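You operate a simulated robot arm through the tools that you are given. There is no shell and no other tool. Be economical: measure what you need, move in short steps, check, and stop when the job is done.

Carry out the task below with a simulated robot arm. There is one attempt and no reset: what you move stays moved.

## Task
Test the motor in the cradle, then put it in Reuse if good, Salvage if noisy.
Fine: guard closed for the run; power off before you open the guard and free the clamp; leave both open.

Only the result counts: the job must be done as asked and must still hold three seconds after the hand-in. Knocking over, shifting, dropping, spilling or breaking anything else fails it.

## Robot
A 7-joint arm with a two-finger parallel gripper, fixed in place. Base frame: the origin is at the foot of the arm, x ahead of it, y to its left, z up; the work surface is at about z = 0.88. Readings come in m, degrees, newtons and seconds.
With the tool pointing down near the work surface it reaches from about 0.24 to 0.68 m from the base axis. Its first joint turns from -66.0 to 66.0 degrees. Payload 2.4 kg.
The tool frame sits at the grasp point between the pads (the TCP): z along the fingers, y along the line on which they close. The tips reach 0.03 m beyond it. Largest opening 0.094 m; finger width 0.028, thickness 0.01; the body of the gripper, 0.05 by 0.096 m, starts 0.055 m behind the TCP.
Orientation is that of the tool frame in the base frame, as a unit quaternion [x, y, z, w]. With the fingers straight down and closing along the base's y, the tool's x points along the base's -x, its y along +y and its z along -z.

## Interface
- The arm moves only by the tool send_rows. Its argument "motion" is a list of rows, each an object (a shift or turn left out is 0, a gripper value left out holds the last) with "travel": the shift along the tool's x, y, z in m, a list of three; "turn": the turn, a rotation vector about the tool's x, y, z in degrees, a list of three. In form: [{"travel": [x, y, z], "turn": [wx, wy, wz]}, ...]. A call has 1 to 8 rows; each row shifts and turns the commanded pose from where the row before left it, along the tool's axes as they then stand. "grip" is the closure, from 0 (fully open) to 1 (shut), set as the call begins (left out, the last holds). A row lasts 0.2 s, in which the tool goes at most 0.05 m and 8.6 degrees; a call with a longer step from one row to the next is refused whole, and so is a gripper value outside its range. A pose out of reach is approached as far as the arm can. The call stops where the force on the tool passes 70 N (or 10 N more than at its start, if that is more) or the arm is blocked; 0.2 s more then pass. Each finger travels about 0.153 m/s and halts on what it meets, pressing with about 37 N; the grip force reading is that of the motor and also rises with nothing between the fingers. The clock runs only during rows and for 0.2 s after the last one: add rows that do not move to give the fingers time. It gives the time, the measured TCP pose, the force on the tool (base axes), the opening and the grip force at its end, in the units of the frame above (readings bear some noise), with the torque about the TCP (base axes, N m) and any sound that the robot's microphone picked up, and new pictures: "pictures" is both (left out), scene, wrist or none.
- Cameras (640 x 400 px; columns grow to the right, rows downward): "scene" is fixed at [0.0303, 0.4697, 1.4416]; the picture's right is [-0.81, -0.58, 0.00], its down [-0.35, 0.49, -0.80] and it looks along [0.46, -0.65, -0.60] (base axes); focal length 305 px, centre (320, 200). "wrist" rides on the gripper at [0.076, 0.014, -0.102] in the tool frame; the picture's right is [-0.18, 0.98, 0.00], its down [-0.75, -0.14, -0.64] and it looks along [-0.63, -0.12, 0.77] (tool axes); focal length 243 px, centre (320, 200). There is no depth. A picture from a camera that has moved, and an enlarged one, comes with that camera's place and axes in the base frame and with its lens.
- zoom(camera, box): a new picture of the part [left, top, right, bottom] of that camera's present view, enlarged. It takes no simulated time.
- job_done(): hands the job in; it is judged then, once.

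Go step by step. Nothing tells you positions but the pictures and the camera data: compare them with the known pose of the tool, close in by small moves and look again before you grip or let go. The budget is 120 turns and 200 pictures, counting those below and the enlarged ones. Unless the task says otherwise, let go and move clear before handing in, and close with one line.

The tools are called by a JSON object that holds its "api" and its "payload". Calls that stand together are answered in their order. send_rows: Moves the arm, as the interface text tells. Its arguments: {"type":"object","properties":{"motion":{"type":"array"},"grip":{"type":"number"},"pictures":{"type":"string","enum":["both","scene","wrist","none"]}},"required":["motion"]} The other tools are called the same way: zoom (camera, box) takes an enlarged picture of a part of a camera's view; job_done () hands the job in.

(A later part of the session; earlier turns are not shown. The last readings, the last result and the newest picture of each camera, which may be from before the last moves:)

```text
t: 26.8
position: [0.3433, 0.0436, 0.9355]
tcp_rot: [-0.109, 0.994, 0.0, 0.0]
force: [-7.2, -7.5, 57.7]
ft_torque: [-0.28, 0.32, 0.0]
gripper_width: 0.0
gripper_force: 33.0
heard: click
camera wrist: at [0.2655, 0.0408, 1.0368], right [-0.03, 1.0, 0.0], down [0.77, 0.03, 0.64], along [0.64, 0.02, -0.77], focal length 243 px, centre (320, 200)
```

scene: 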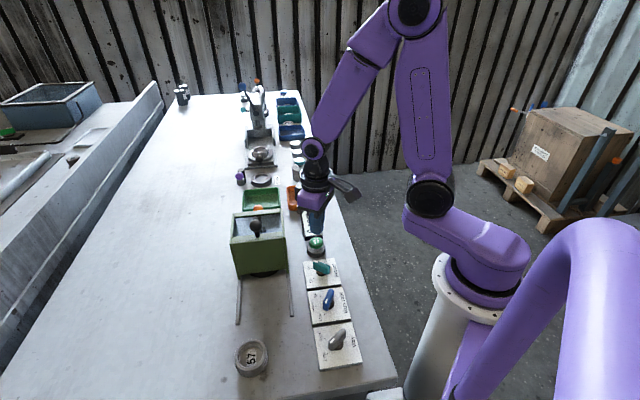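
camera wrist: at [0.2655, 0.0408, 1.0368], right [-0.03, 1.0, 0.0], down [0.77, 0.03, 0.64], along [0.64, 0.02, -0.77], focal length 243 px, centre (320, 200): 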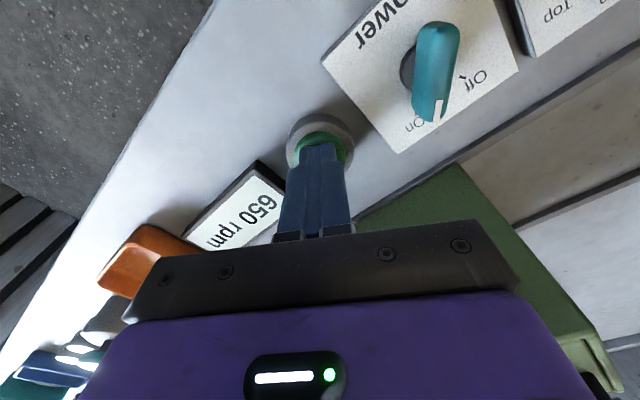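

It's running at 650 rpm. I'll hold the button and listen.

{"api": "send_rows", "payload": {"motion": [{}, {}, {}, {}, {}, {}, {}, {}], "pictures": "none"}}

{"api": "send_rows", "payload": {"motion": [{}, {}, {}, {}, {}, {}, {}, {}], "pictures": "both"}}

```text
t: 28.6
position: [0.3436, 0.0426, 0.9336]
tcp_rot: [-0.107, 0.994, 0.0, 0.0]
force: [-3.6, -10.0, 58.5]
ft_torque: [-0.37, 0.24, -0.02]
gripper_width: 0.0
gripper_force: 33.2
```

```text
t: 30.4
position: [0.3429, 0.043, 0.9344]
tcp_rot: [-0.109, 0.994, 0.0, 0.001]
force: [-3.0, -9.2, 59.2]
ft_torque: [-0.35, 0.19, -0.04]
gripper_width: 0.0
gripper_force: 32.9
camera wrist: at [0.2656, 0.0409, 1.0367], right [-0.03, 1.0, 0.0], down [0.77, 0.03, 0.64], along [0.64, 0.02, -0.77], focal length 243 px, centre (320, 200)
```

scene: 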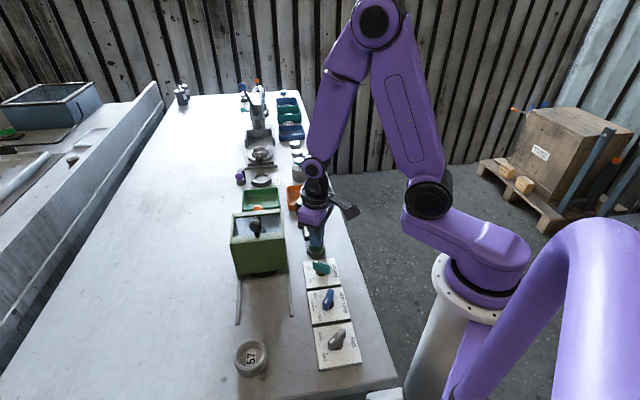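
wrist: 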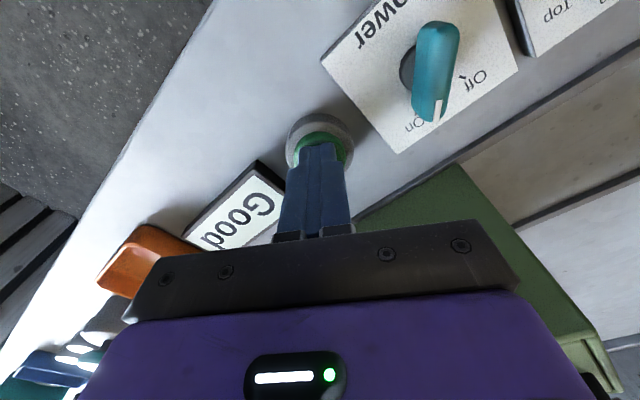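

The display shows "Good". I'll confirm it by zooming, then release the button.

{"api": "zoom", "payload": {"camera": "wrist", "box": [180, 150, 300, 260]}}

{"api": "send_rows", "payload": {"motion": [{"travel": [0, 0, -0.02]}, {"travel": [0, 0, -0.04]}, {"travel": [0, 0, -0.04]}, {"travel": [0.02, 0.033, -0.01]}, {"travel": [0.02, 0.033, 0]}, {}], "grip": 0.35}}

{"api": "zoom", "payload": {"camera": "wrist", "box": [150, 20, 470, 220]}}

```text
3.64 times, centred on (240, 205) of wrist
camera zoom: at [0.2656, 0.0409, 1.0367], right [-0.03, 1.0, 0.0], down [0.77, 0.03, 0.64], along [0.64, 0.02, -0.77], focal length 882 px, centre (611, 182)
```

zoom: 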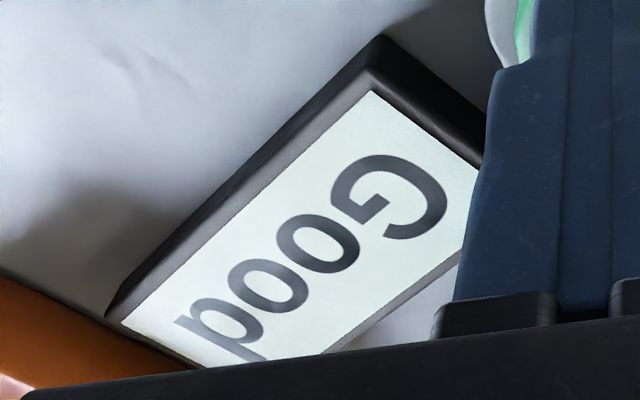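

```text
t: 31.8
position: [0.2905, 0.0981, 1.0455]
tcp_rot: [-0.108, 0.994, -0.001, 0.001]
force: [0.7, -0.3, 0.2]
ft_torque: [0.01, -0.01, 0.01]
gripper_width: 0.0609
gripper_force: 0.0
camera wrist: at [0.212, 0.0964, 1.1469], right [-0.03, 1.0, 0.0], down [0.77, 0.03, 0.64], along [0.64, 0.02, -0.77], focal length 243 px, centre (320, 200)
```

scene: 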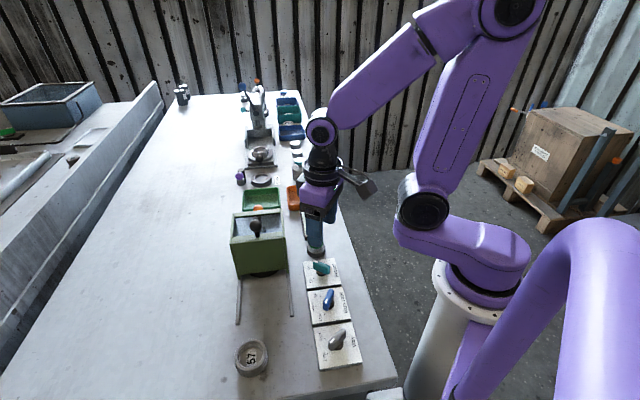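
wrist: 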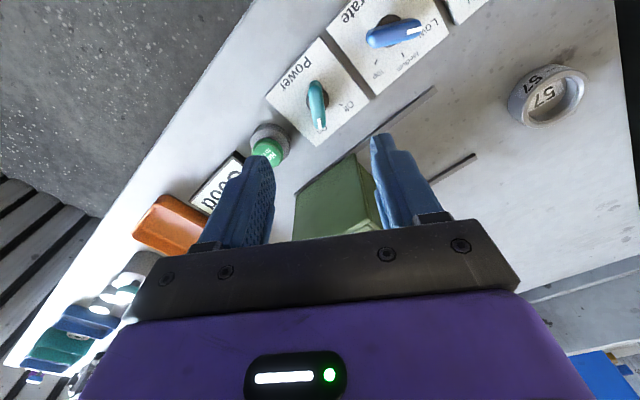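

```text
2.00 times, centred on (310, 120) of wrist
camera zoom: at [0.212, 0.0964, 1.1469], right [-0.03, 1.0, 0.0], down [0.77, 0.03, 0.64], along [0.64, 0.02, -0.77], focal length 485 px, centre (340, 360)
```

zoom: 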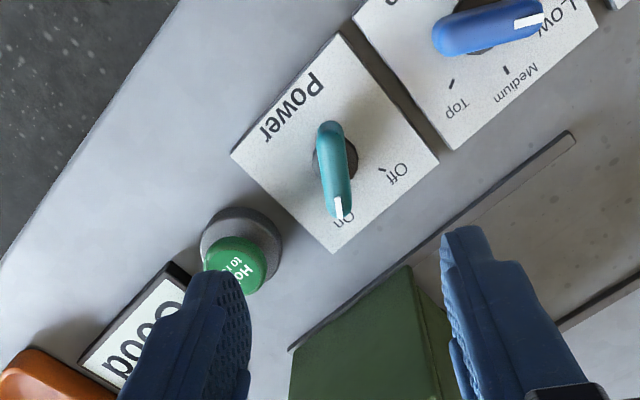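

The result is Good, so Reuse (green). Next I'll go down on the power knob and turn it back to Off.

{"api": "send_rows", "payload": {"motion": [{"travel": [-0.0018, -0.0032, 0.04]}, {"travel": [0, 0, 0.04]}, {"travel": [0, 0, 0.03]}, {"travel": [0, 0, 0.01]}, {}], "pictures": "none"}}

{"api": "send_rows", "payload": {"motion": [{}, {}, {}], "grip": 1, "pictures": "wrist"}}

```text
t: 33.0
position: [0.292, 0.0955, 0.925]
tcp_rot: [-0.109, 0.994, 0.0, 0.0]
force: [0.4, 0.0, -0.1]
ft_torque: [-0.01, 0.0, -0.01]
gripper_width: 0.0611
gripper_force: 0.0
```

```text
t: 33.8
position: [0.2928, 0.0948, 0.9247]
tcp_rot: [-0.109, 0.994, 0.0, 0.001]
force: [-1.4, -3.1, 41.7]
ft_torque: [-0.19, 0.81, 0.0]
gripper_width: 0.013
gripper_force: 45.3
camera wrist: at [0.2145, 0.0937, 1.0267], right [-0.03, 1.0, 0.0], down [0.77, 0.03, 0.64], along [0.64, 0.02, -0.77], focal length 243 px, centre (320, 200)
```

wrist: 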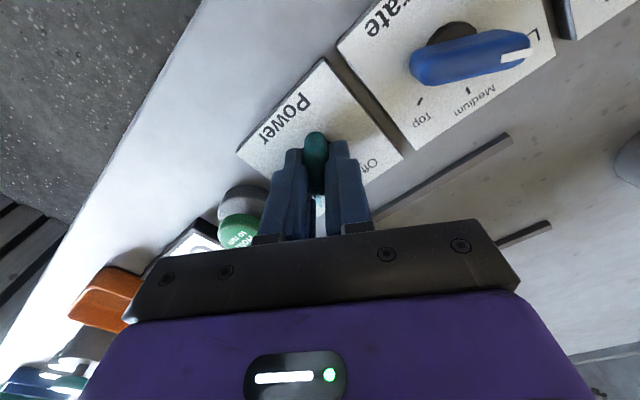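

{"api": "send_rows", "payload": {"motion": [{"travel": [0, 0, -0.001], "turn": [0, 0, -8]}, {"turn": [0, 0, -8]}, {"turn": [0, 0, -8]}, {"turn": [0, 0, -8]}, {"turn": [0, 0, -8]}, {"turn": [0, 0, -8]}, {"turn": [0, 0, -8]}], "pictures": "none"}}

```text
t: 35.4
position: [0.2923, 0.0953, 0.9253]
tcp_rot: [-0.564, 0.826, 0.0, -0.002]
force: [14.2, -9.3, -33.5]
ft_torque: [-0.11, -0.43, 0.0]
gripper_width: 0.013
gripper_force: 45.0
```

{"api": "send_rows", "payload": {"motion": [{"turn": [0, 0, -7]}, {"turn": [0, 0, -7]}, {}]}}

```text
t: 36.2
position: [0.2935, 0.0943, 0.9252]
tcp_rot: [-0.659, 0.753, 0.001, 0.0]
force: [13.5, -12.2, -13.1]
ft_torque: [-0.09, -0.25, -1.47]
gripper_width: 0.0135
gripper_force: 45.5
camera wrist: at [0.2686, 0.0221, 1.0271], right [-0.95, 0.31, 0.0], down [0.24, 0.73, 0.64], along [0.2, 0.61, -0.77], focal length 243 px, centre (320, 200)
```

scene: 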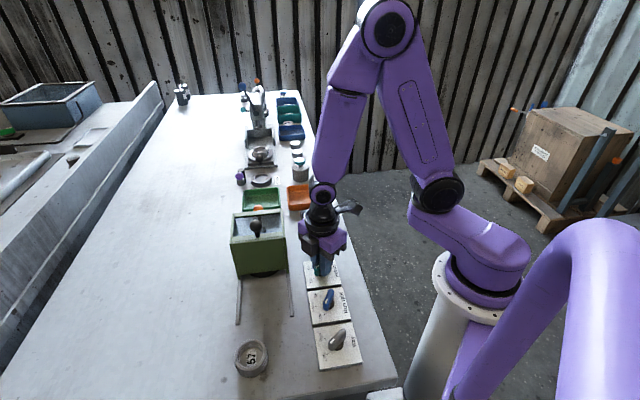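
wrist: 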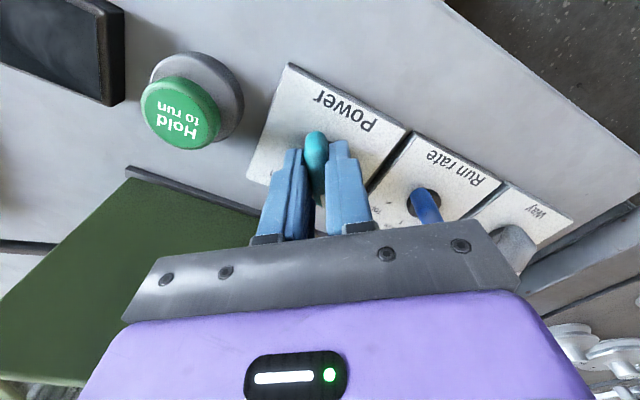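

The display is dark again, so power is off. I'll release, rise and rotate back to the guard orientation.

{"api": "send_rows", "payload": {"motion": [{}, {}, {"travel": [0, 0, -0.04]}, {"travel": [0, 0, -0.05]}, {"travel": [0, 0, -0.05]}, {"travel": [0, 0, -0.05]}, {"travel": [0, 0, -0.015]}, {}], "grip": 0.35, "pictures": "wrist"}}

{"api": "send_rows", "payload": {"motion": [{"turn": [0, 0, 8.5]}, {"turn": [0, 0, 8.5]}, {"turn": [0, 0, 8.5]}, {"turn": [0, 0, 8.5]}, {"turn": [0, 0, 8.5]}, {"turn": [0, 0, 8.5]}, {"turn": [0, 0, 8.5]}, {"turn": [0, 0, 8.5]}], "pictures": "none"}}

{"api": "send_rows", "payload": {"motion": [{"turn": [0, 0, 8.5]}, {"turn": [0, 0, 8.5]}, {"turn": [0, 0, 8.5]}, {"turn": [0, 0, 8.5]}, {"turn": [0, 0, 8.5]}, {"turn": [0, 0, 8.5]}, {"turn": [0, 0, 8.5]}, {}], "pictures": "none"}}

```text
t: 38.0
position: [0.2919, 0.0934, 1.1301]
tcp_rot: [-0.659, 0.752, 0.0, 0.0]
force: [-1.0, 0.0, -0.5]
ft_torque: [-0.03, -0.02, 0.04]
gripper_width: 0.0611
gripper_force: 0.0
camera wrist: at [0.268, 0.0227, 1.2326], right [-0.95, 0.31, 0.0], down [0.24, 0.73, 0.64], along [0.2, 0.61, -0.77], focal length 243 px, centre (320, 200)
```

wrist: 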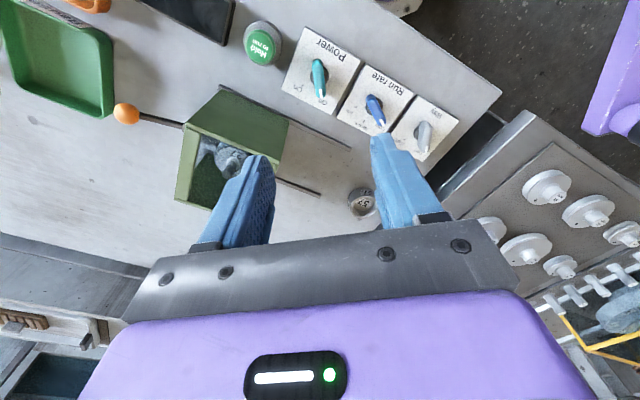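

```text
t: 39.8
position: [0.2917, 0.0942, 1.129]
tcp_rot: [-0.125, 0.992, 0.0, 0.001]
force: [-0.1, -0.2, 0.2]
ft_torque: [0.01, 0.01, -0.01]
gripper_width: 0.0612
gripper_force: 0.0
```

```text
t: 41.6
position: [0.2928, 0.0958, 1.1303]
tcp_rot: [0.384, 0.923, 0.0, 0.0]
force: [0.0, 0.4, 0.9]
ft_torque: [0.0, 0.02, 0.0]
gripper_width: 0.0613
gripper_force: 0.2
```

{"api": "send_rows", "payload": {"motion": [{"travel": [-0.008, 0.0435, 0]}, {"travel": [-0.008, 0.0435, 0]}, {"travel": [-0.007, 0.043, 0]}, {"travel": [0, 0, 0.03]}, {}], "pictures": "wrist"}}

```text
t: 42.8
position: [0.4006, 0.1723, 1.1]
tcp_rot: [0.383, 0.924, 0.001, 0.001]
force: [0.5, 0.6, 0.4]
ft_torque: [-0.01, 0.0, 0.02]
gripper_width: 0.0612
gripper_force: 0.1
camera wrist: at [0.3565, 0.2371, 1.2019], right [0.82, 0.57, 0.0], down [0.43, -0.63, 0.64], along [0.36, -0.53, -0.77], focal length 243 px, centre (320, 200)
```

wrist: 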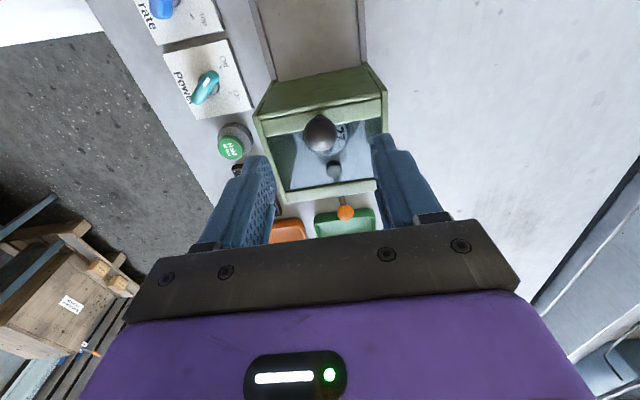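

{"api": "send_rows", "payload": {"motion": [{"travel": [0, 0, 0.03]}, {"travel": [0, 0, 0.028]}, {}], "pictures": "none"}}

{"api": "send_rows", "payload": {"motion": [{}, {}, {}], "grip": 1, "pictures": "wrist"}}

```text
t: 43.6
position: [0.4017, 0.1714, 1.0422]
tcp_rot: [0.382, 0.924, 0.001, 0.0]
force: [0.2, 0.5, 0.6]
ft_torque: [0.01, 0.01, 0.0]
gripper_width: 0.0613
gripper_force: 0.1
```

```text
t: 44.4
position: [0.401, 0.1728, 1.0422]
tcp_rot: [0.382, 0.924, 0.0, 0.0]
force: [6.1, 4.7, -7.5]
ft_torque: [0.01, -0.22, -0.01]
gripper_width: 0.0256
gripper_force: 45.2
camera wrist: at [0.3566, 0.2367, 1.1442], right [0.82, 0.57, 0.0], down [0.43, -0.63, 0.64], along [0.36, -0.53, -0.77], focal length 243 px, centre (320, 200)
```

wrist: 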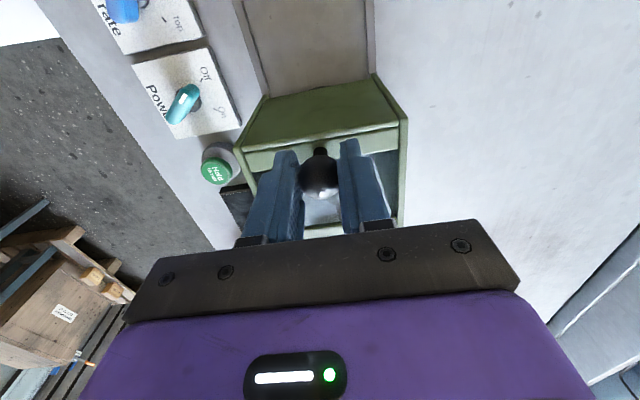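

The knob is gripped. I'll pull the guard back to open.

{"api": "send_rows", "payload": {"motion": [{"travel": [0.017, 0.001, 0]}, {"travel": [0.017, 0, 0]}, {"travel": [0.017, 0, 0]}, {"travel": [0.017, 0, 0]}, {"travel": [0.017, 0, 0]}, {"travel": [0.016, 0, 0]}, {}], "pictures": "scene"}}

```text
t: 46.0
position: [0.3296, 0.2418, 1.043]
tcp_rot: [0.383, 0.924, -0.001, 0.0]
force: [3.0, -7.5, -2.4]
ft_torque: [-0.19, -0.03, 0.1]
gripper_width: 0.0254
gripper_force: 45.2
```

scene: 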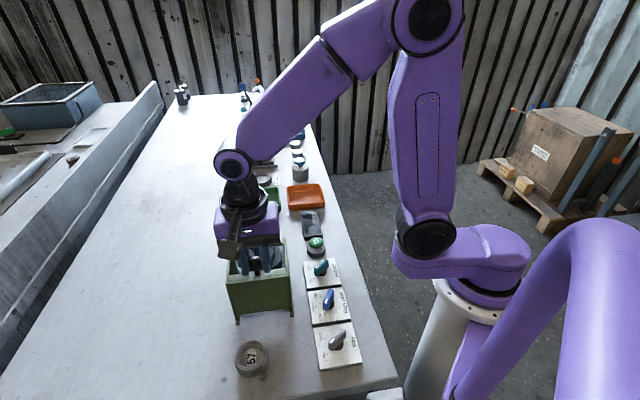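

{"api": "send_rows", "payload": {"motion": [{"travel": [0.003, 0, 0]}, {"travel": [0.003, 0, 0]}, {}], "pictures": "none"}}

```text
t: 46.8
position: [0.3289, 0.2439, 1.043]
tcp_rot: [0.382, 0.924, -0.001, 0.003]
force: [19.7, -28.6, 1.3]
ft_torque: [-0.34, -0.27, 0.0]
gripper_width: 0.0255
gripper_force: 45.6
```

The guard is at its open stop. I'll ease off, release, rise and look at the clamp.

{"api": "send_rows", "payload": {"motion": [{"travel": [-0.004, 0, 0]}, {}], "pictures": "none"}}

{"api": "send_rows", "payload": {"motion": [{}, {}, {"travel": [0, 0, -0.03]}, {"travel": [0, 0, -0.04]}, {"travel": [0, 0, -0.04]}, {"travel": [-0.03, 0, 0]}, {"travel": [-0.03, 0, 0]}, {}], "grip": 0.35}}

{"api": "zoom", "payload": {"camera": "wrist", "box": [240, 40, 400, 240]}}

{"api": "zoom", "payload": {"camera": "scene", "box": [220, 180, 300, 280]}}

```text
t: 47.4
position: [0.3277, 0.2451, 1.0419]
tcp_rot: [0.381, 0.925, 0.0, 0.0]
force: [5.3, -15.6, 7.0]
ft_torque: [-1.04, -0.87, 0.07]
gripper_width: 0.0254
gripper_force: 44.9
```

```text
t: 49.2
position: [0.3706, 0.2022, 1.1512]
tcp_rot: [0.383, 0.924, 0.0, 0.0]
force: [0.8, 1.1, -0.5]
ft_torque: [-0.04, 0.02, 0.02]
gripper_width: 0.0609
gripper_force: 0.0
camera wrist: at [0.3264, 0.2676, 1.2544], right [0.82, 0.57, 0.0], down [0.43, -0.63, 0.64], along [0.36, -0.53, -0.77], focal length 243 px, centre (320, 200)
```

scene: 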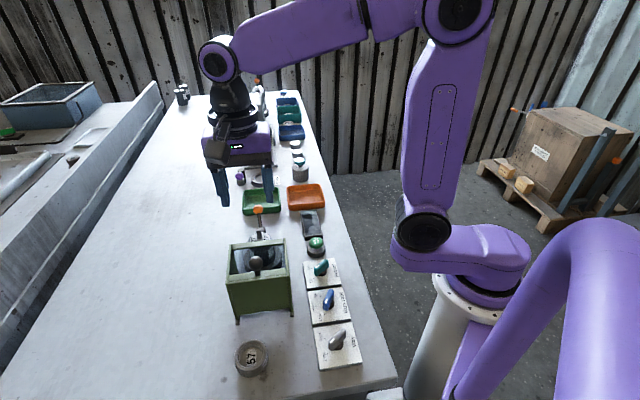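
wrist: 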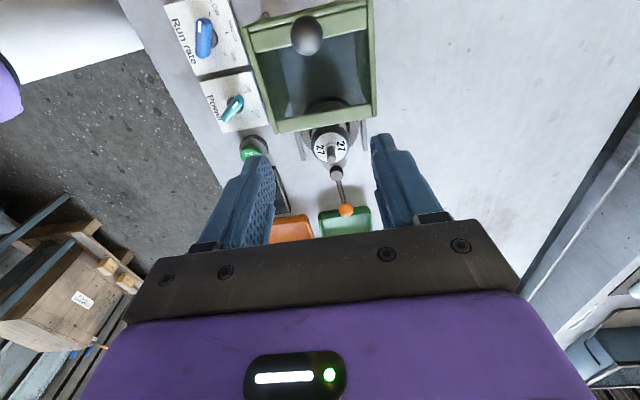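

```text
2.00 times, centred on (320, 140) of wrist
camera zoom: at [0.3264, 0.2676, 1.2544], right [0.82, 0.57, 0.0], down [0.43, -0.63, 0.64], along [0.36, -0.53, -0.77], focal length 485 px, centre (320, 320)
```

zoom: 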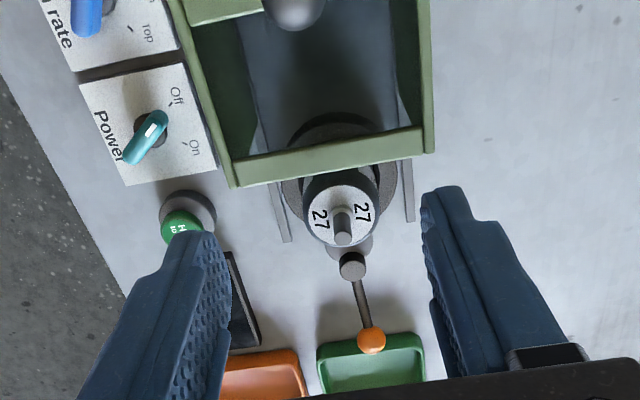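

```text
4.00 times, centred on (260, 230) of scene
camera zoom: at [0.0303, 0.4696, 1.4416], right [-0.81, -0.58, 0.0], down [-0.35, 0.49, -0.8], along [0.46, -0.65, -0.6], focal length 1221 px, centre (560, 80)
```

zoom: 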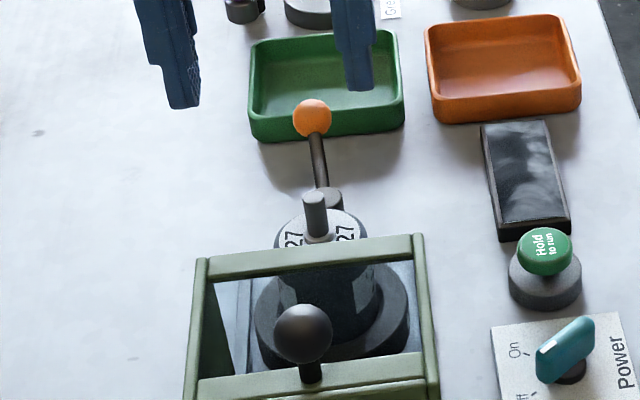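

I'll move closer above the clamp lever to learn its mechanism.

{"api": "send_rows", "payload": {"motion": [{"travel": [-0.042, 0, 0.01]}, {"travel": [-0.042, 0, 0.01]}, {"travel": [-0.042, 0, 0.01]}, {}]}}

{"api": "zoom", "payload": {"camera": "wrist", "box": [230, 0, 430, 240]}}

```text
t: 50.2
position: [0.4603, 0.1138, 1.1217]
tcp_rot: [0.382, 0.924, 0.0, 0.0]
force: [0.2, 0.7, 0.4]
ft_torque: [0.0, 0.03, 0.0]
gripper_width: 0.0612
gripper_force: 0.2
camera wrist: at [0.4159, 0.1782, 1.2247], right [0.82, 0.57, 0.0], down [0.43, -0.63, 0.64], along [0.36, -0.53, -0.77], focal length 243 px, centre (320, 200)
```

scene: 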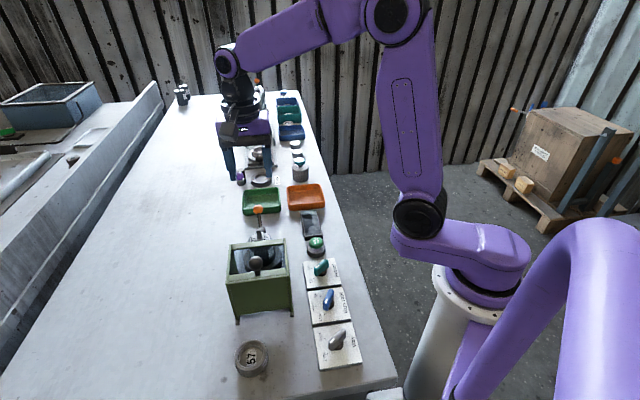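
wrist: 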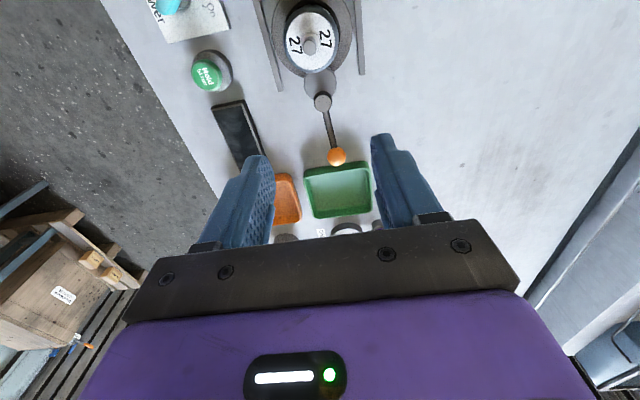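

```text
1.67 times, centred on (330, 120) of wrist
camera zoom: at [0.4159, 0.1782, 1.2247], right [0.82, 0.57, 0.0], down [0.43, -0.63, 0.64], along [0.36, -0.53, -0.77], focal length 404 px, centre (303, 333)
```

zoom: 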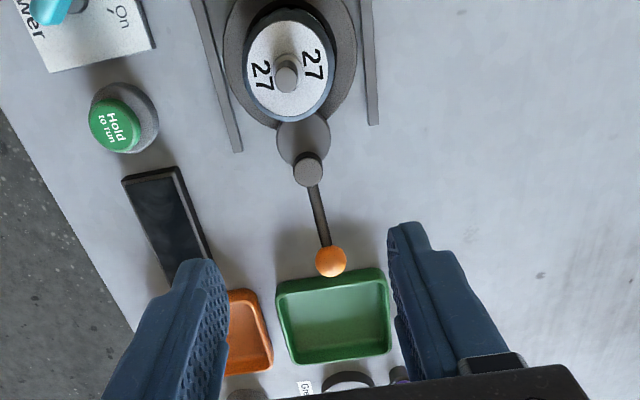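

The clamp looks like an eccentric cam disc on a vertical pivot with a ball lever. I'll take a closer look.

{"api": "send_rows", "payload": {"motion": [{"travel": [-0.03, 0, 0.04]}, {"travel": [-0.03, 0, 0.04]}, {}], "pictures": "wrist"}}

{"api": "zoom", "payload": {"camera": "wrist", "box": [240, 0, 420, 180]}}

```text
t: 51.0
position: [0.5024, 0.0708, 1.0439]
tcp_rot: [0.383, 0.924, 0.0, 0.0]
force: [-0.3, 0.4, 0.7]
ft_torque: [0.0, -0.02, 0.02]
gripper_width: 0.0611
gripper_force: 0.1
camera wrist: at [0.4584, 0.1353, 1.144], right [0.82, 0.57, 0.0], down [0.43, -0.63, 0.64], along [0.36, -0.53, -0.77], focal length 243 px, centre (320, 200)
```

wrist: 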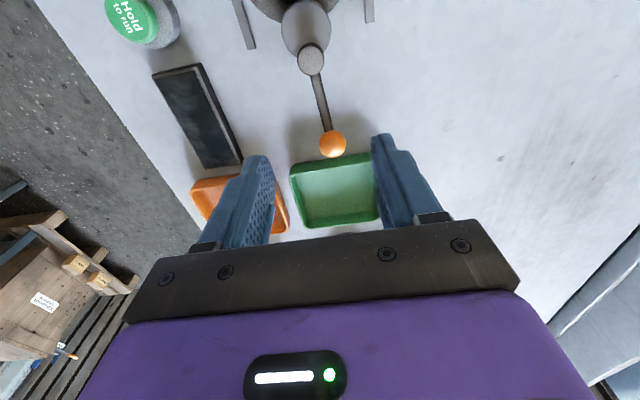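

```text
2.22 times, centred on (330, 90) of wrist
camera zoom: at [0.4584, 0.1353, 1.144], right [0.82, 0.57, 0.0], down [0.43, -0.63, 0.64], along [0.36, -0.53, -0.77], focal length 539 px, centre (298, 444)
```

zoom: 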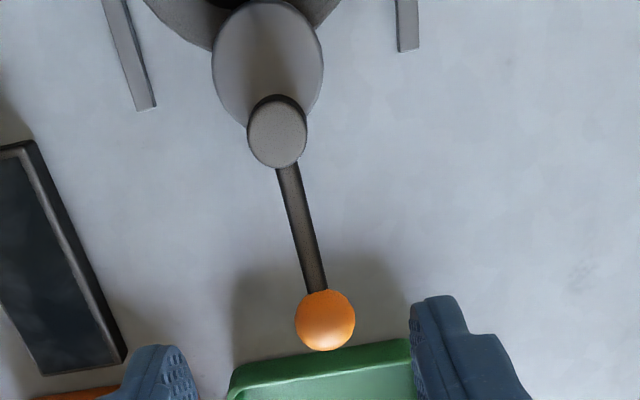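

The pivot is at about (0.472, 0.102) and the ball at about (0.5255, 0.056, 0.942). I'll cage the ball between the fingers.

{"api": "send_rows", "payload": {"motion": [{"travel": [-0.027, 0.006, 0]}, {"travel": [0, 0, 0.03]}, {"travel": [0, 0, 0.03]}, {}]}}

{"api": "zoom", "payload": {"camera": "wrist", "box": [240, 80, 420, 240]}}

```text
t: 52.0
position: [0.525, 0.0557, 0.9809]
tcp_rot: [0.383, 0.924, 0.0, 0.0]
force: [-0.2, -0.2, 0.7]
ft_torque: [0.02, -0.01, -0.02]
gripper_width: 0.061
gripper_force: 0.0
camera wrist: at [0.481, 0.1209, 1.0837], right [0.82, 0.57, 0.0], down [0.43, -0.63, 0.64], along [0.36, -0.53, -0.77], focal length 243 px, centre (320, 200)
```

scene: 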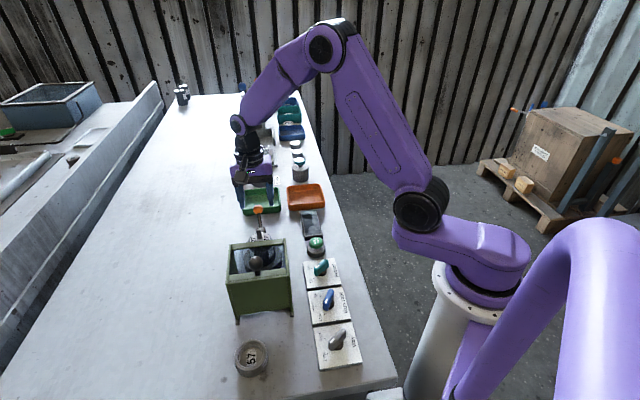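
wrist: 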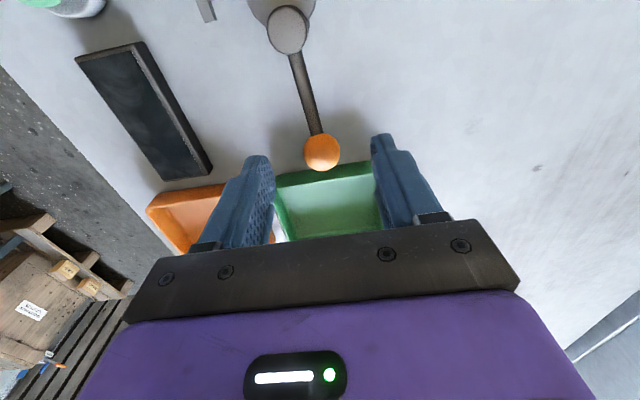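

```text
2.50 times, centred on (330, 160) of wrist
camera zoom: at [0.481, 0.1209, 1.0837], right [0.82, 0.57, 0.0], down [0.43, -0.63, 0.64], along [0.36, -0.53, -0.77], focal length 606 px, centre (295, 300)
```

zoom: 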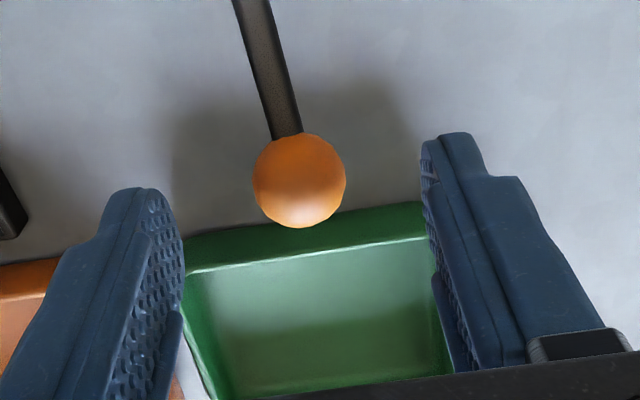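

{"api": "send_rows", "payload": {"motion": [{"travel": [0.001, 0, 0.018]}, {"travel": [0, 0, 0.015]}, {}], "pictures": "none"}}

{"api": "send_rows", "payload": {"motion": [{}, {}], "grip": 0.69, "pictures": "both"}}

```text
t: 52.8
position: [0.5257, 0.056, 0.9488]
tcp_rot: [0.383, 0.924, 0.0, 0.0]
force: [-0.8, 0.1, -0.1]
ft_torque: [-0.01, -0.01, 0.02]
gripper_width: 0.0612
gripper_force: 0.1
```

```text
t: 53.4
position: [0.5252, 0.0563, 0.949]
tcp_rot: [0.383, 0.924, 0.0, 0.001]
force: [0.4, 0.7, 1.4]
ft_torque: [0.02, 0.02, 0.01]
gripper_width: 0.0291
gripper_force: 0.0
camera wrist: at [0.481, 0.1215, 1.0513], right [0.82, 0.57, 0.0], down [0.43, -0.63, 0.64], along [0.36, -0.53, -0.77], focal length 243 px, centre (320, 200)
```

scene: 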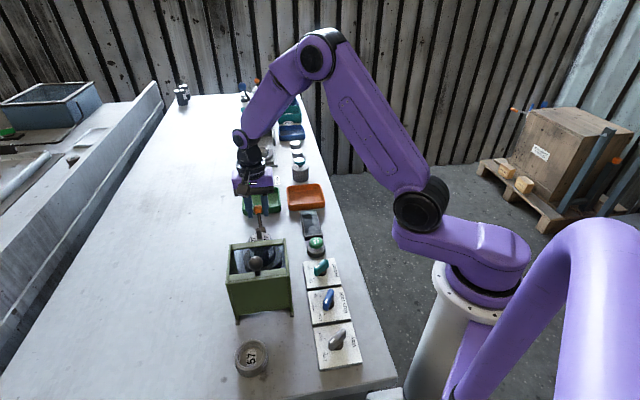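
wrist: 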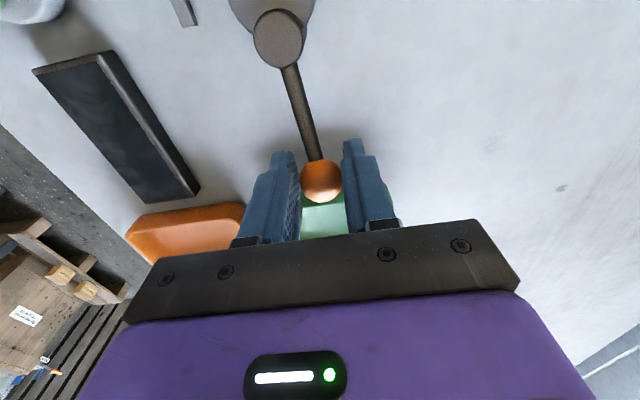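

The ball is caged with no contact. I'll try swinging the lever counter-clockwise, toward the open table.

{"api": "send_rows", "payload": {"motion": [{"travel": [0.00134, 0.00975, 0], "turn": [0, 0, -8]}, {"travel": [0.00134, 0.00975, 0], "turn": [0, 0, -8]}, {}], "pictures": "both"}}

```text
t: 54.2
position: [0.5364, 0.0728, 0.9497]
tcp_rot: [0.249, 0.969, -0.001, 0.0]
force: [0.9, -0.6, 0.0]
ft_torque: [0.0, -0.02, 0.02]
gripper_width: 0.0292
gripper_force: 0.2
camera wrist: at [0.4758, 0.1232, 1.0512], right [0.64, 0.77, 0.0], down [0.59, -0.49, 0.64], along [0.5, -0.41, -0.77], focal length 243 px, centre (320, 200)
```

scene: 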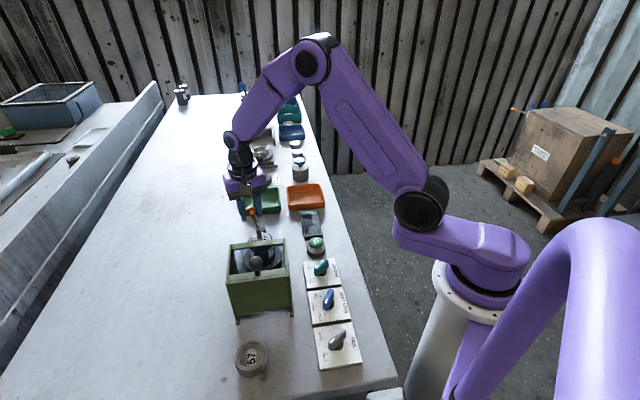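
wrist: 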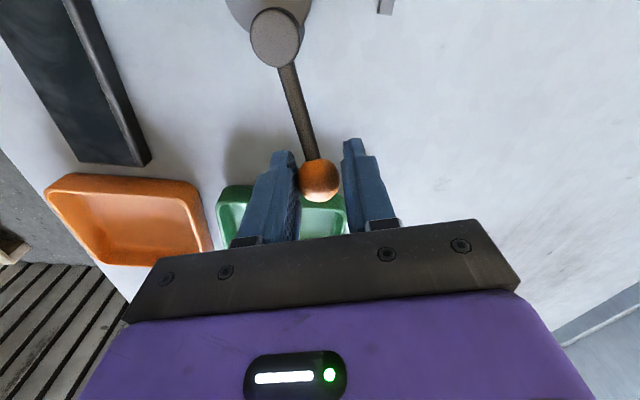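

The lever moves freely this way, so I'll continue the arc.

{"api": "send_rows", "payload": {"motion": [{"travel": [0.00134, 0.00975, 0], "turn": [0, 0, -8]}, {"travel": [0.00134, 0.00975, 0], "turn": [0, 0, -8]}, {"travel": [0.00134, 0.00975, 0], "turn": [0, 0, -8]}, {"travel": [0.00134, 0.00975, 0], "turn": [0, 0, -8]}, {"travel": [0.00134, 0.00975, 0], "turn": [0, 0, -8]}, {}], "pictures": "both"}}

```text
t: 55.6
position: [0.5397, 0.1212, 0.9494]
tcp_rot: [-0.097, 0.995, 0.0, 0.0]
force: [-0.4, 0.3, 0.5]
ft_torque: [0.02, 0.0, 0.0]
gripper_width: 0.0296
gripper_force: 0.0
camera wrist: at [0.4629, 0.1216, 1.0516], right [-0.01, 1.0, 0.0], down [0.77, 0.01, 0.64], along [0.64, 0.01, -0.77], focal length 243 px, centre (320, 200)
```

scene: 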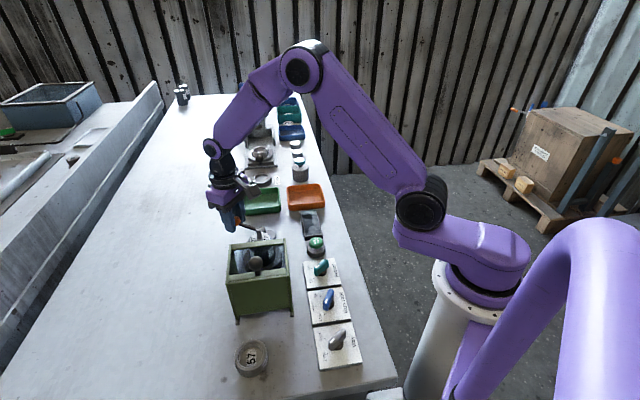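
wrist: 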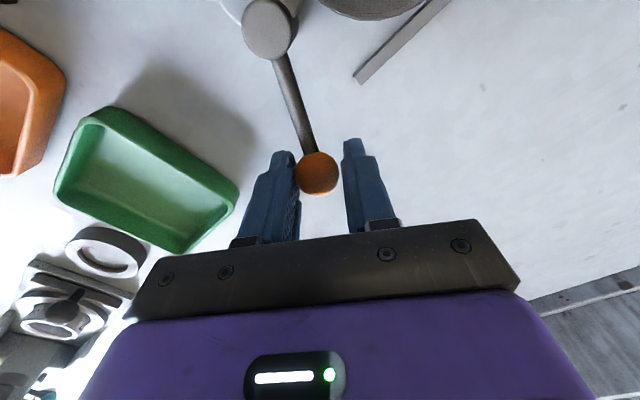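

{"api": "send_rows", "payload": {"motion": [{"travel": [0.00134, 0.00975, 0], "turn": [0, 0, -8]}, {"travel": [0.00134, 0.00975, 0], "turn": [0, 0, -8]}, {"travel": [0.00134, 0.00975, 0], "turn": [0, 0, -8]}, {"travel": [0.00134, 0.00975, 0], "turn": [0, 0, -8]}, {"travel": [0.00134, 0.00975, 0], "turn": [0, 0, -8]}, {}], "pictures": "both"}}

```text
t: 57.0
position: [0.5188, 0.1512, 0.949]
tcp_rot: [-0.426, 0.905, -0.003, 0.001]
force: [22.9, -35.3, -3.2]
ft_torque: [-0.2, -0.41, -0.33]
gripper_width: 0.0516
gripper_force: 20.5
camera wrist: at [0.4574, 0.104, 1.0517], right [-0.64, 0.77, -0.01], down [0.59, 0.49, 0.64], along [0.5, 0.41, -0.77], focal length 243 px, centre (320, 200)
```

scene: 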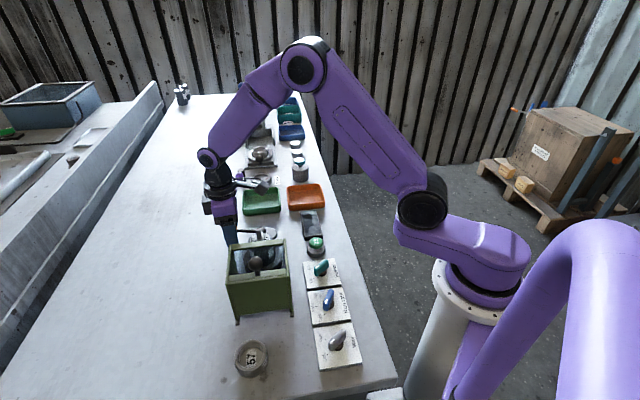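
wrist: 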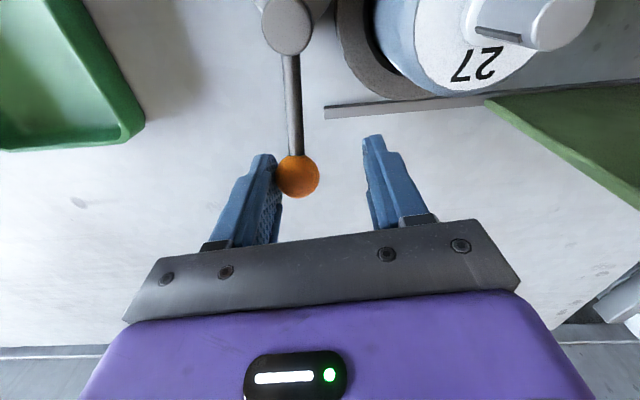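

The lever is at its stop, so the clamp is open. I'll relax, open the fingers and rise, then look.

{"api": "send_rows", "payload": {"motion": [{"travel": [0, -0.009, 0]}, {}], "pictures": "none"}}

{"api": "send_rows", "payload": {"motion": [{}, {}, {"travel": [0, 0, -0.03]}, {"travel": [0, 0, -0.04]}, {"travel": [0, 0, -0.04]}, {"travel": [0, 0, -0.04]}, {"travel": [0.03, 0, -0.02]}, {}], "grip": 0.2}}

{"api": "zoom", "payload": {"camera": "wrist", "box": [220, 0, 480, 230]}}

```text
t: 57.6
position: [0.522, 0.1506, 0.9502]
tcp_rot: [-0.428, 0.904, -0.001, 0.0]
force: [15.5, -24.5, 3.2]
ft_torque: [-0.46, -0.2, -0.13]
gripper_width: 0.0442
gripper_force: 13.2
```

```text
t: 59.4
position: [0.5012, 0.132, 1.1181]
tcp_rot: [-0.432, 0.902, -0.001, 0.0]
force: [0.2, 0.2, -0.2]
ft_torque: [0.01, -0.01, 0.01]
gripper_width: 0.075
gripper_force: 0.0
camera wrist: at [0.4412, 0.0826, 1.2206], right [-0.65, 0.76, 0.0], down [0.58, 0.5, 0.64], along [0.49, 0.42, -0.77], focal length 243 px, centre (320, 200)
```

scene: 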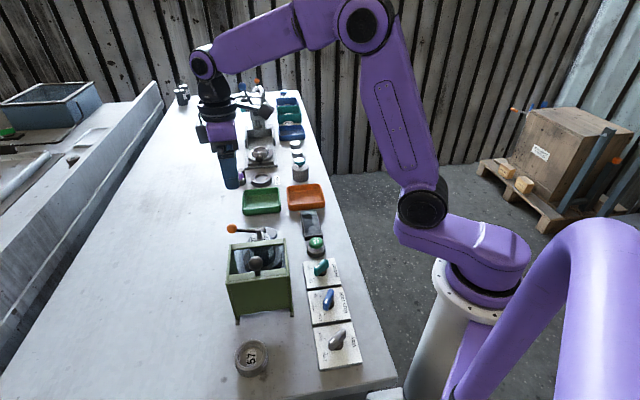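
wrist: 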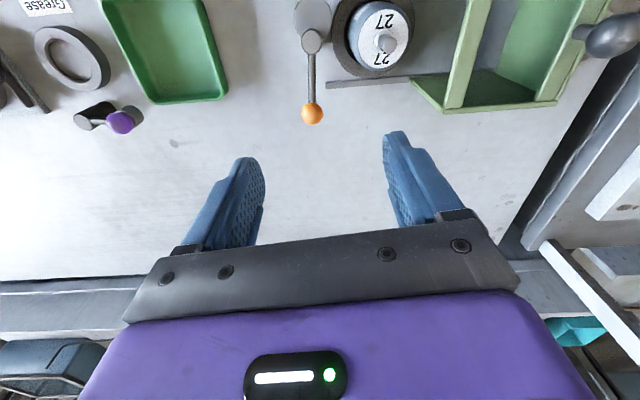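

```text
1.74 times, centred on (350, 115) of wrist
camera zoom: at [0.4412, 0.0826, 1.2206], right [-0.65, 0.76, 0.0], down [0.58, 0.5, 0.64], along [0.49, 0.42, -0.77], focal length 422 px, centre (268, 348)
```

zoom: 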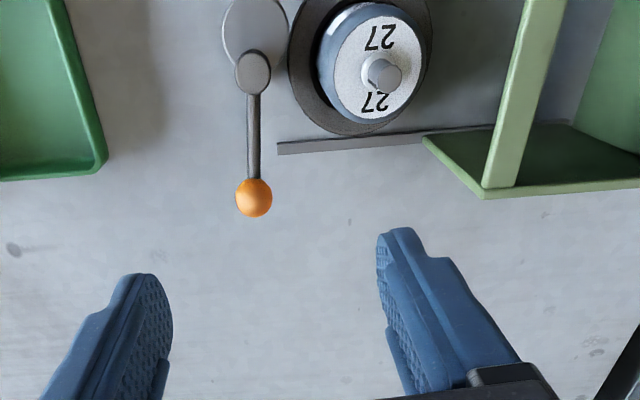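

The clamp lever is swung fully open. The motor axis triangulates to about (0.427, 0.146), with the face at z≈0.937 and the shaft tip at z≈0.973. I'll yaw the tool so it closes across the rails with the camera away from the guard.

{"api": "send_rows", "payload": {"motion": [{"turn": [0, 0, -8.4]}, {"turn": [0, 0, -8.4]}, {"turn": [0, 0, -8.4]}, {"turn": [0, 0, -8.4]}, {"turn": [0, 0, -8.4]}, {}], "grip": 0.1, "pictures": "none"}}

{"api": "send_rows", "payload": {"motion": [{"turn": [0, 0, -8.4]}, {"turn": [0, 0, -8.4]}, {"turn": [0, 0, -8.4]}, {"turn": [0, 0, -8.4]}, {"turn": [0, 0, -8.4]}, {}]}}

```text
t: 60.8
position: [0.5021, 0.1327, 1.1196]
tcp_rot: [0.726, -0.688, 0.0, 0.001]
force: [0.8, -0.7, -0.1]
ft_torque: [-0.03, 0.02, 0.01]
gripper_width: 0.0847
gripper_force: 0.1
```

```text
t: 62.2
position: [0.5014, 0.1334, 1.119]
tcp_rot: [0.924, -0.381, 0.0, 0.0]
force: [-0.8, 0.6, 0.3]
ft_torque: [0.01, 0.02, -0.02]
gripper_width: 0.0847
gripper_force: 0.2
camera wrist: at [0.5449, 0.0696, 1.2214], right [-0.82, -0.57, 0.0], down [-0.43, 0.63, 0.64], along [-0.36, 0.53, -0.77], focal length 243 px, centre (320, 200)
```

scene: 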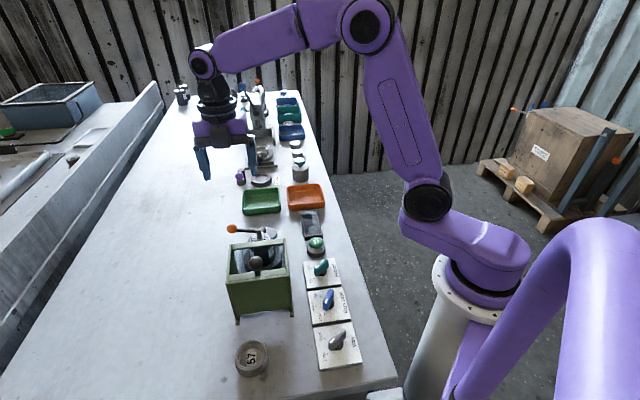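
wrist: 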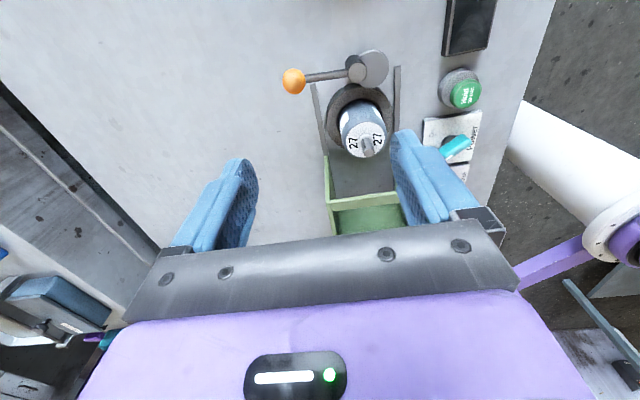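

{"api": "send_rows", "payload": {"motion": [{"travel": [-0.032, 0.021, 0]}, {"travel": [-0.0315, 0.0214, 0]}, {"travel": [0, 0, 0.04]}, {"travel": [0, 0, 0.04]}, {}]}}

{"api": "zoom", "payload": {"camera": "wrist", "box": [220, 60, 430, 240]}}

{"api": "zoom", "payload": {"camera": "scene", "box": [210, 170, 310, 300]}}

```text
t: 63.4
position: [0.4259, 0.1477, 1.0381]
tcp_rot: [0.924, -0.382, 0.0, 0.0]
force: [0.5, -0.4, -0.1]
ft_torque: [-0.02, 0.03, 0.02]
gripper_width: 0.0845
gripper_force: 0.1
camera wrist: at [0.4687, 0.0845, 1.1402], right [-0.82, -0.57, 0.0], down [-0.43, 0.63, 0.64], along [-0.36, 0.53, -0.77], focal length 243 px, centre (320, 200)
```

scene: 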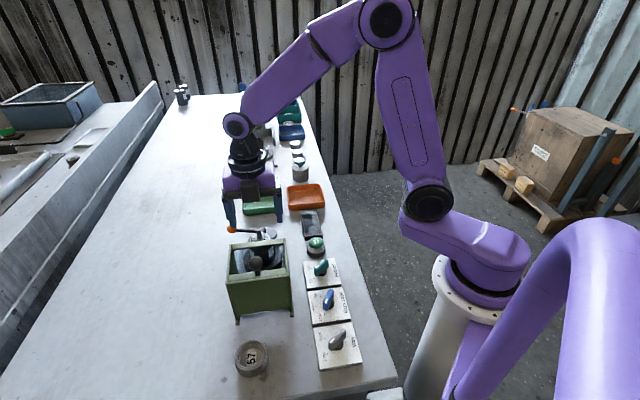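
wrist: 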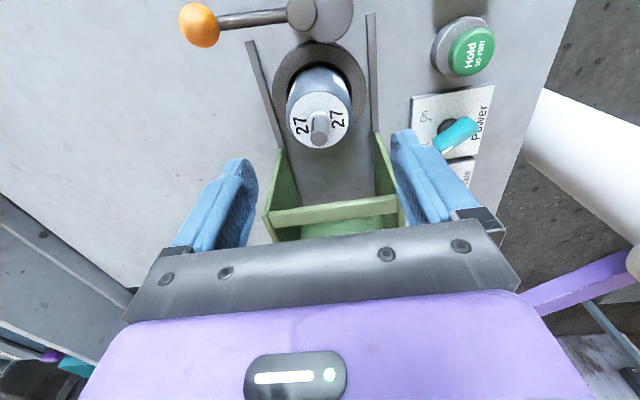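

```text
2.22 times, centred on (325, 150) of wrist
camera zoom: at [0.4687, 0.0845, 1.1402], right [-0.82, -0.57, 0.0], down [-0.43, 0.63, 0.64], along [-0.36, 0.53, -0.77], focal length 539 px, centre (309, 311)
```

zoom: 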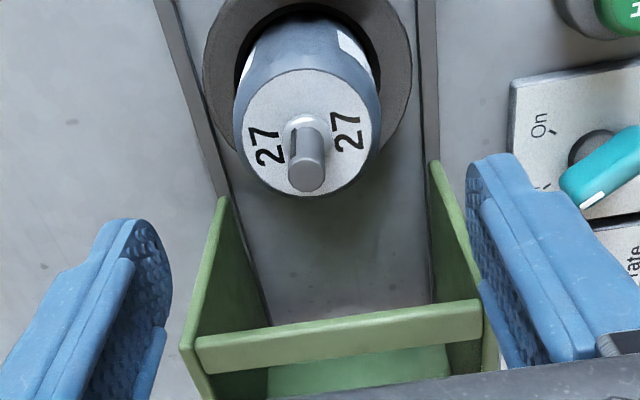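

```text
3.08 times, centred on (260, 235) of scene
camera zoom: at [0.0303, 0.4697, 1.4416], right [-0.81, -0.58, 0.0], down [-0.35, 0.49, -0.8], along [0.46, -0.65, -0.6], focal length 939 px, centre (505, 92)
```

zoom: 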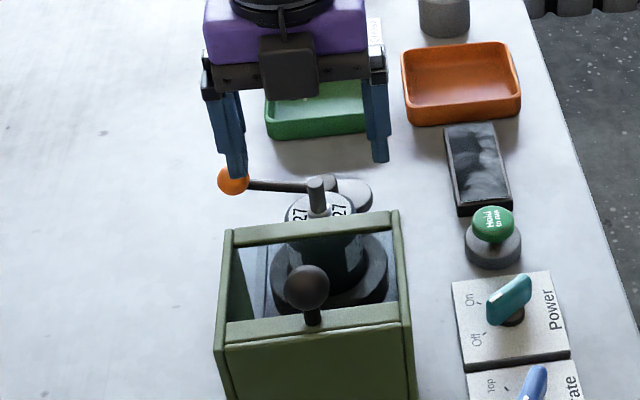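

The motor sits at about (0.4255, 0.150), well centred between the fingers. I'll descend to grasp.

{"api": "send_rows", "payload": {"motion": [{"travel": [-0.002, -0.0013, 0.03]}, {"travel": [0, 0, 0.03]}, {"travel": [0, 0, 0.02]}, {"travel": [0, 0, 0.01]}, {}]}}

{"api": "zoom", "payload": {"camera": "wrist", "box": [200, 60, 450, 240]}}

```text
t: 64.6
position: [0.4252, 0.1486, 0.9479]
tcp_rot: [0.924, -0.382, 0.0, 0.0]
force: [-0.7, -0.3, -0.3]
ft_torque: [0.01, -0.01, 0.02]
gripper_width: 0.0844
gripper_force: 0.1
camera wrist: at [0.4691, 0.086, 1.0507], right [-0.82, -0.57, 0.0], down [-0.43, 0.63, 0.64], along [-0.36, 0.53, -0.77], focal length 243 px, centre (320, 200)
```

scene: 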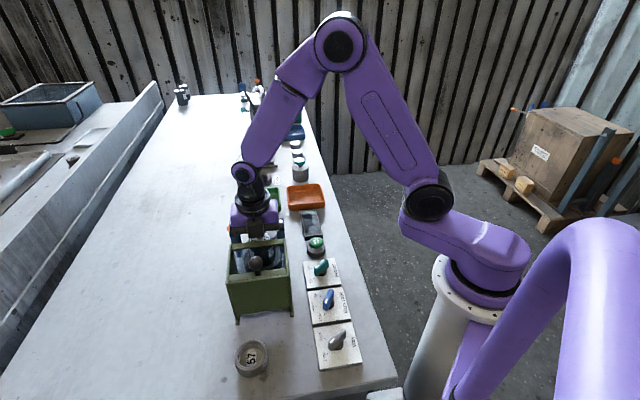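
wrist: 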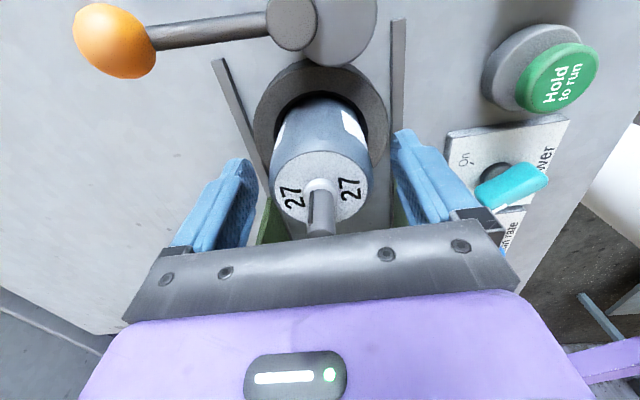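

```text
2.22 times, centred on (325, 150) of wrist
camera zoom: at [0.4691, 0.086, 1.0507], right [-0.82, -0.57, 0.0], down [-0.43, 0.63, 0.64], along [-0.36, 0.53, -0.77], focal length 539 px, centre (309, 311)
```

zoom: 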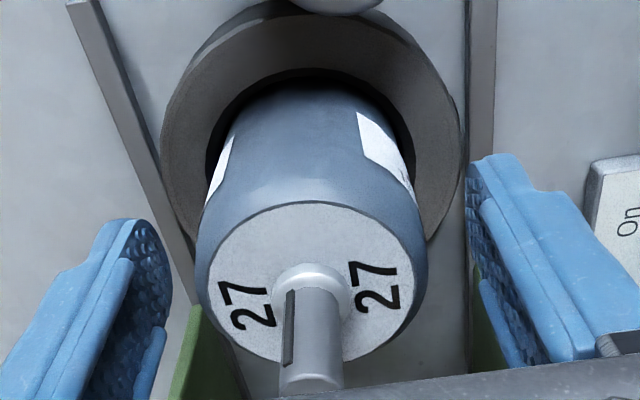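

{"api": "send_rows", "payload": {"motion": [{"travel": [0, 0, 0.006]}, {}], "pictures": "none"}}

{"api": "send_rows", "payload": {"motion": [{}, {}, {}], "grip": 1, "pictures": "wrist"}}

```text
t: 65.2
position: [0.4248, 0.1482, 0.9427]
tcp_rot: [0.924, -0.383, 0.001, 0.0]
force: [0.9, 1.0, 0.7]
ft_torque: [0.01, -0.01, 0.03]
gripper_width: 0.0845
gripper_force: 0.1
```

```text
t: 66.0
position: [0.4257, 0.1499, 0.9424]
tcp_rot: [0.924, -0.383, 0.0, 0.0]
force: [-0.6, 0.5, 0.3]
ft_torque: [0.08, 0.03, -0.01]
gripper_width: 0.0553
gripper_force: 36.3
camera wrist: at [0.4692, 0.0862, 1.0444], right [-0.82, -0.57, 0.0], down [-0.43, 0.63, 0.64], along [-0.36, 0.53, -0.77], focal length 243 px, centre (320, 200)
```

wrist: 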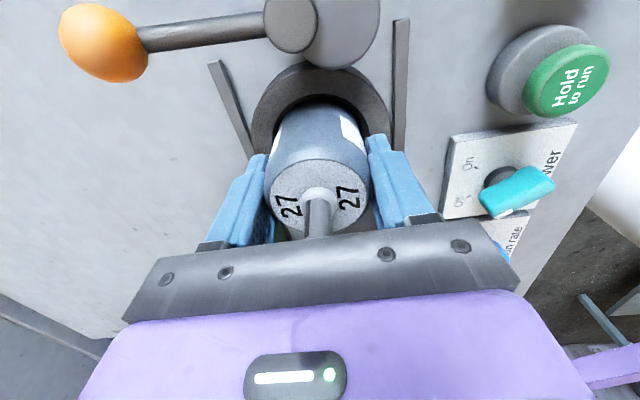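

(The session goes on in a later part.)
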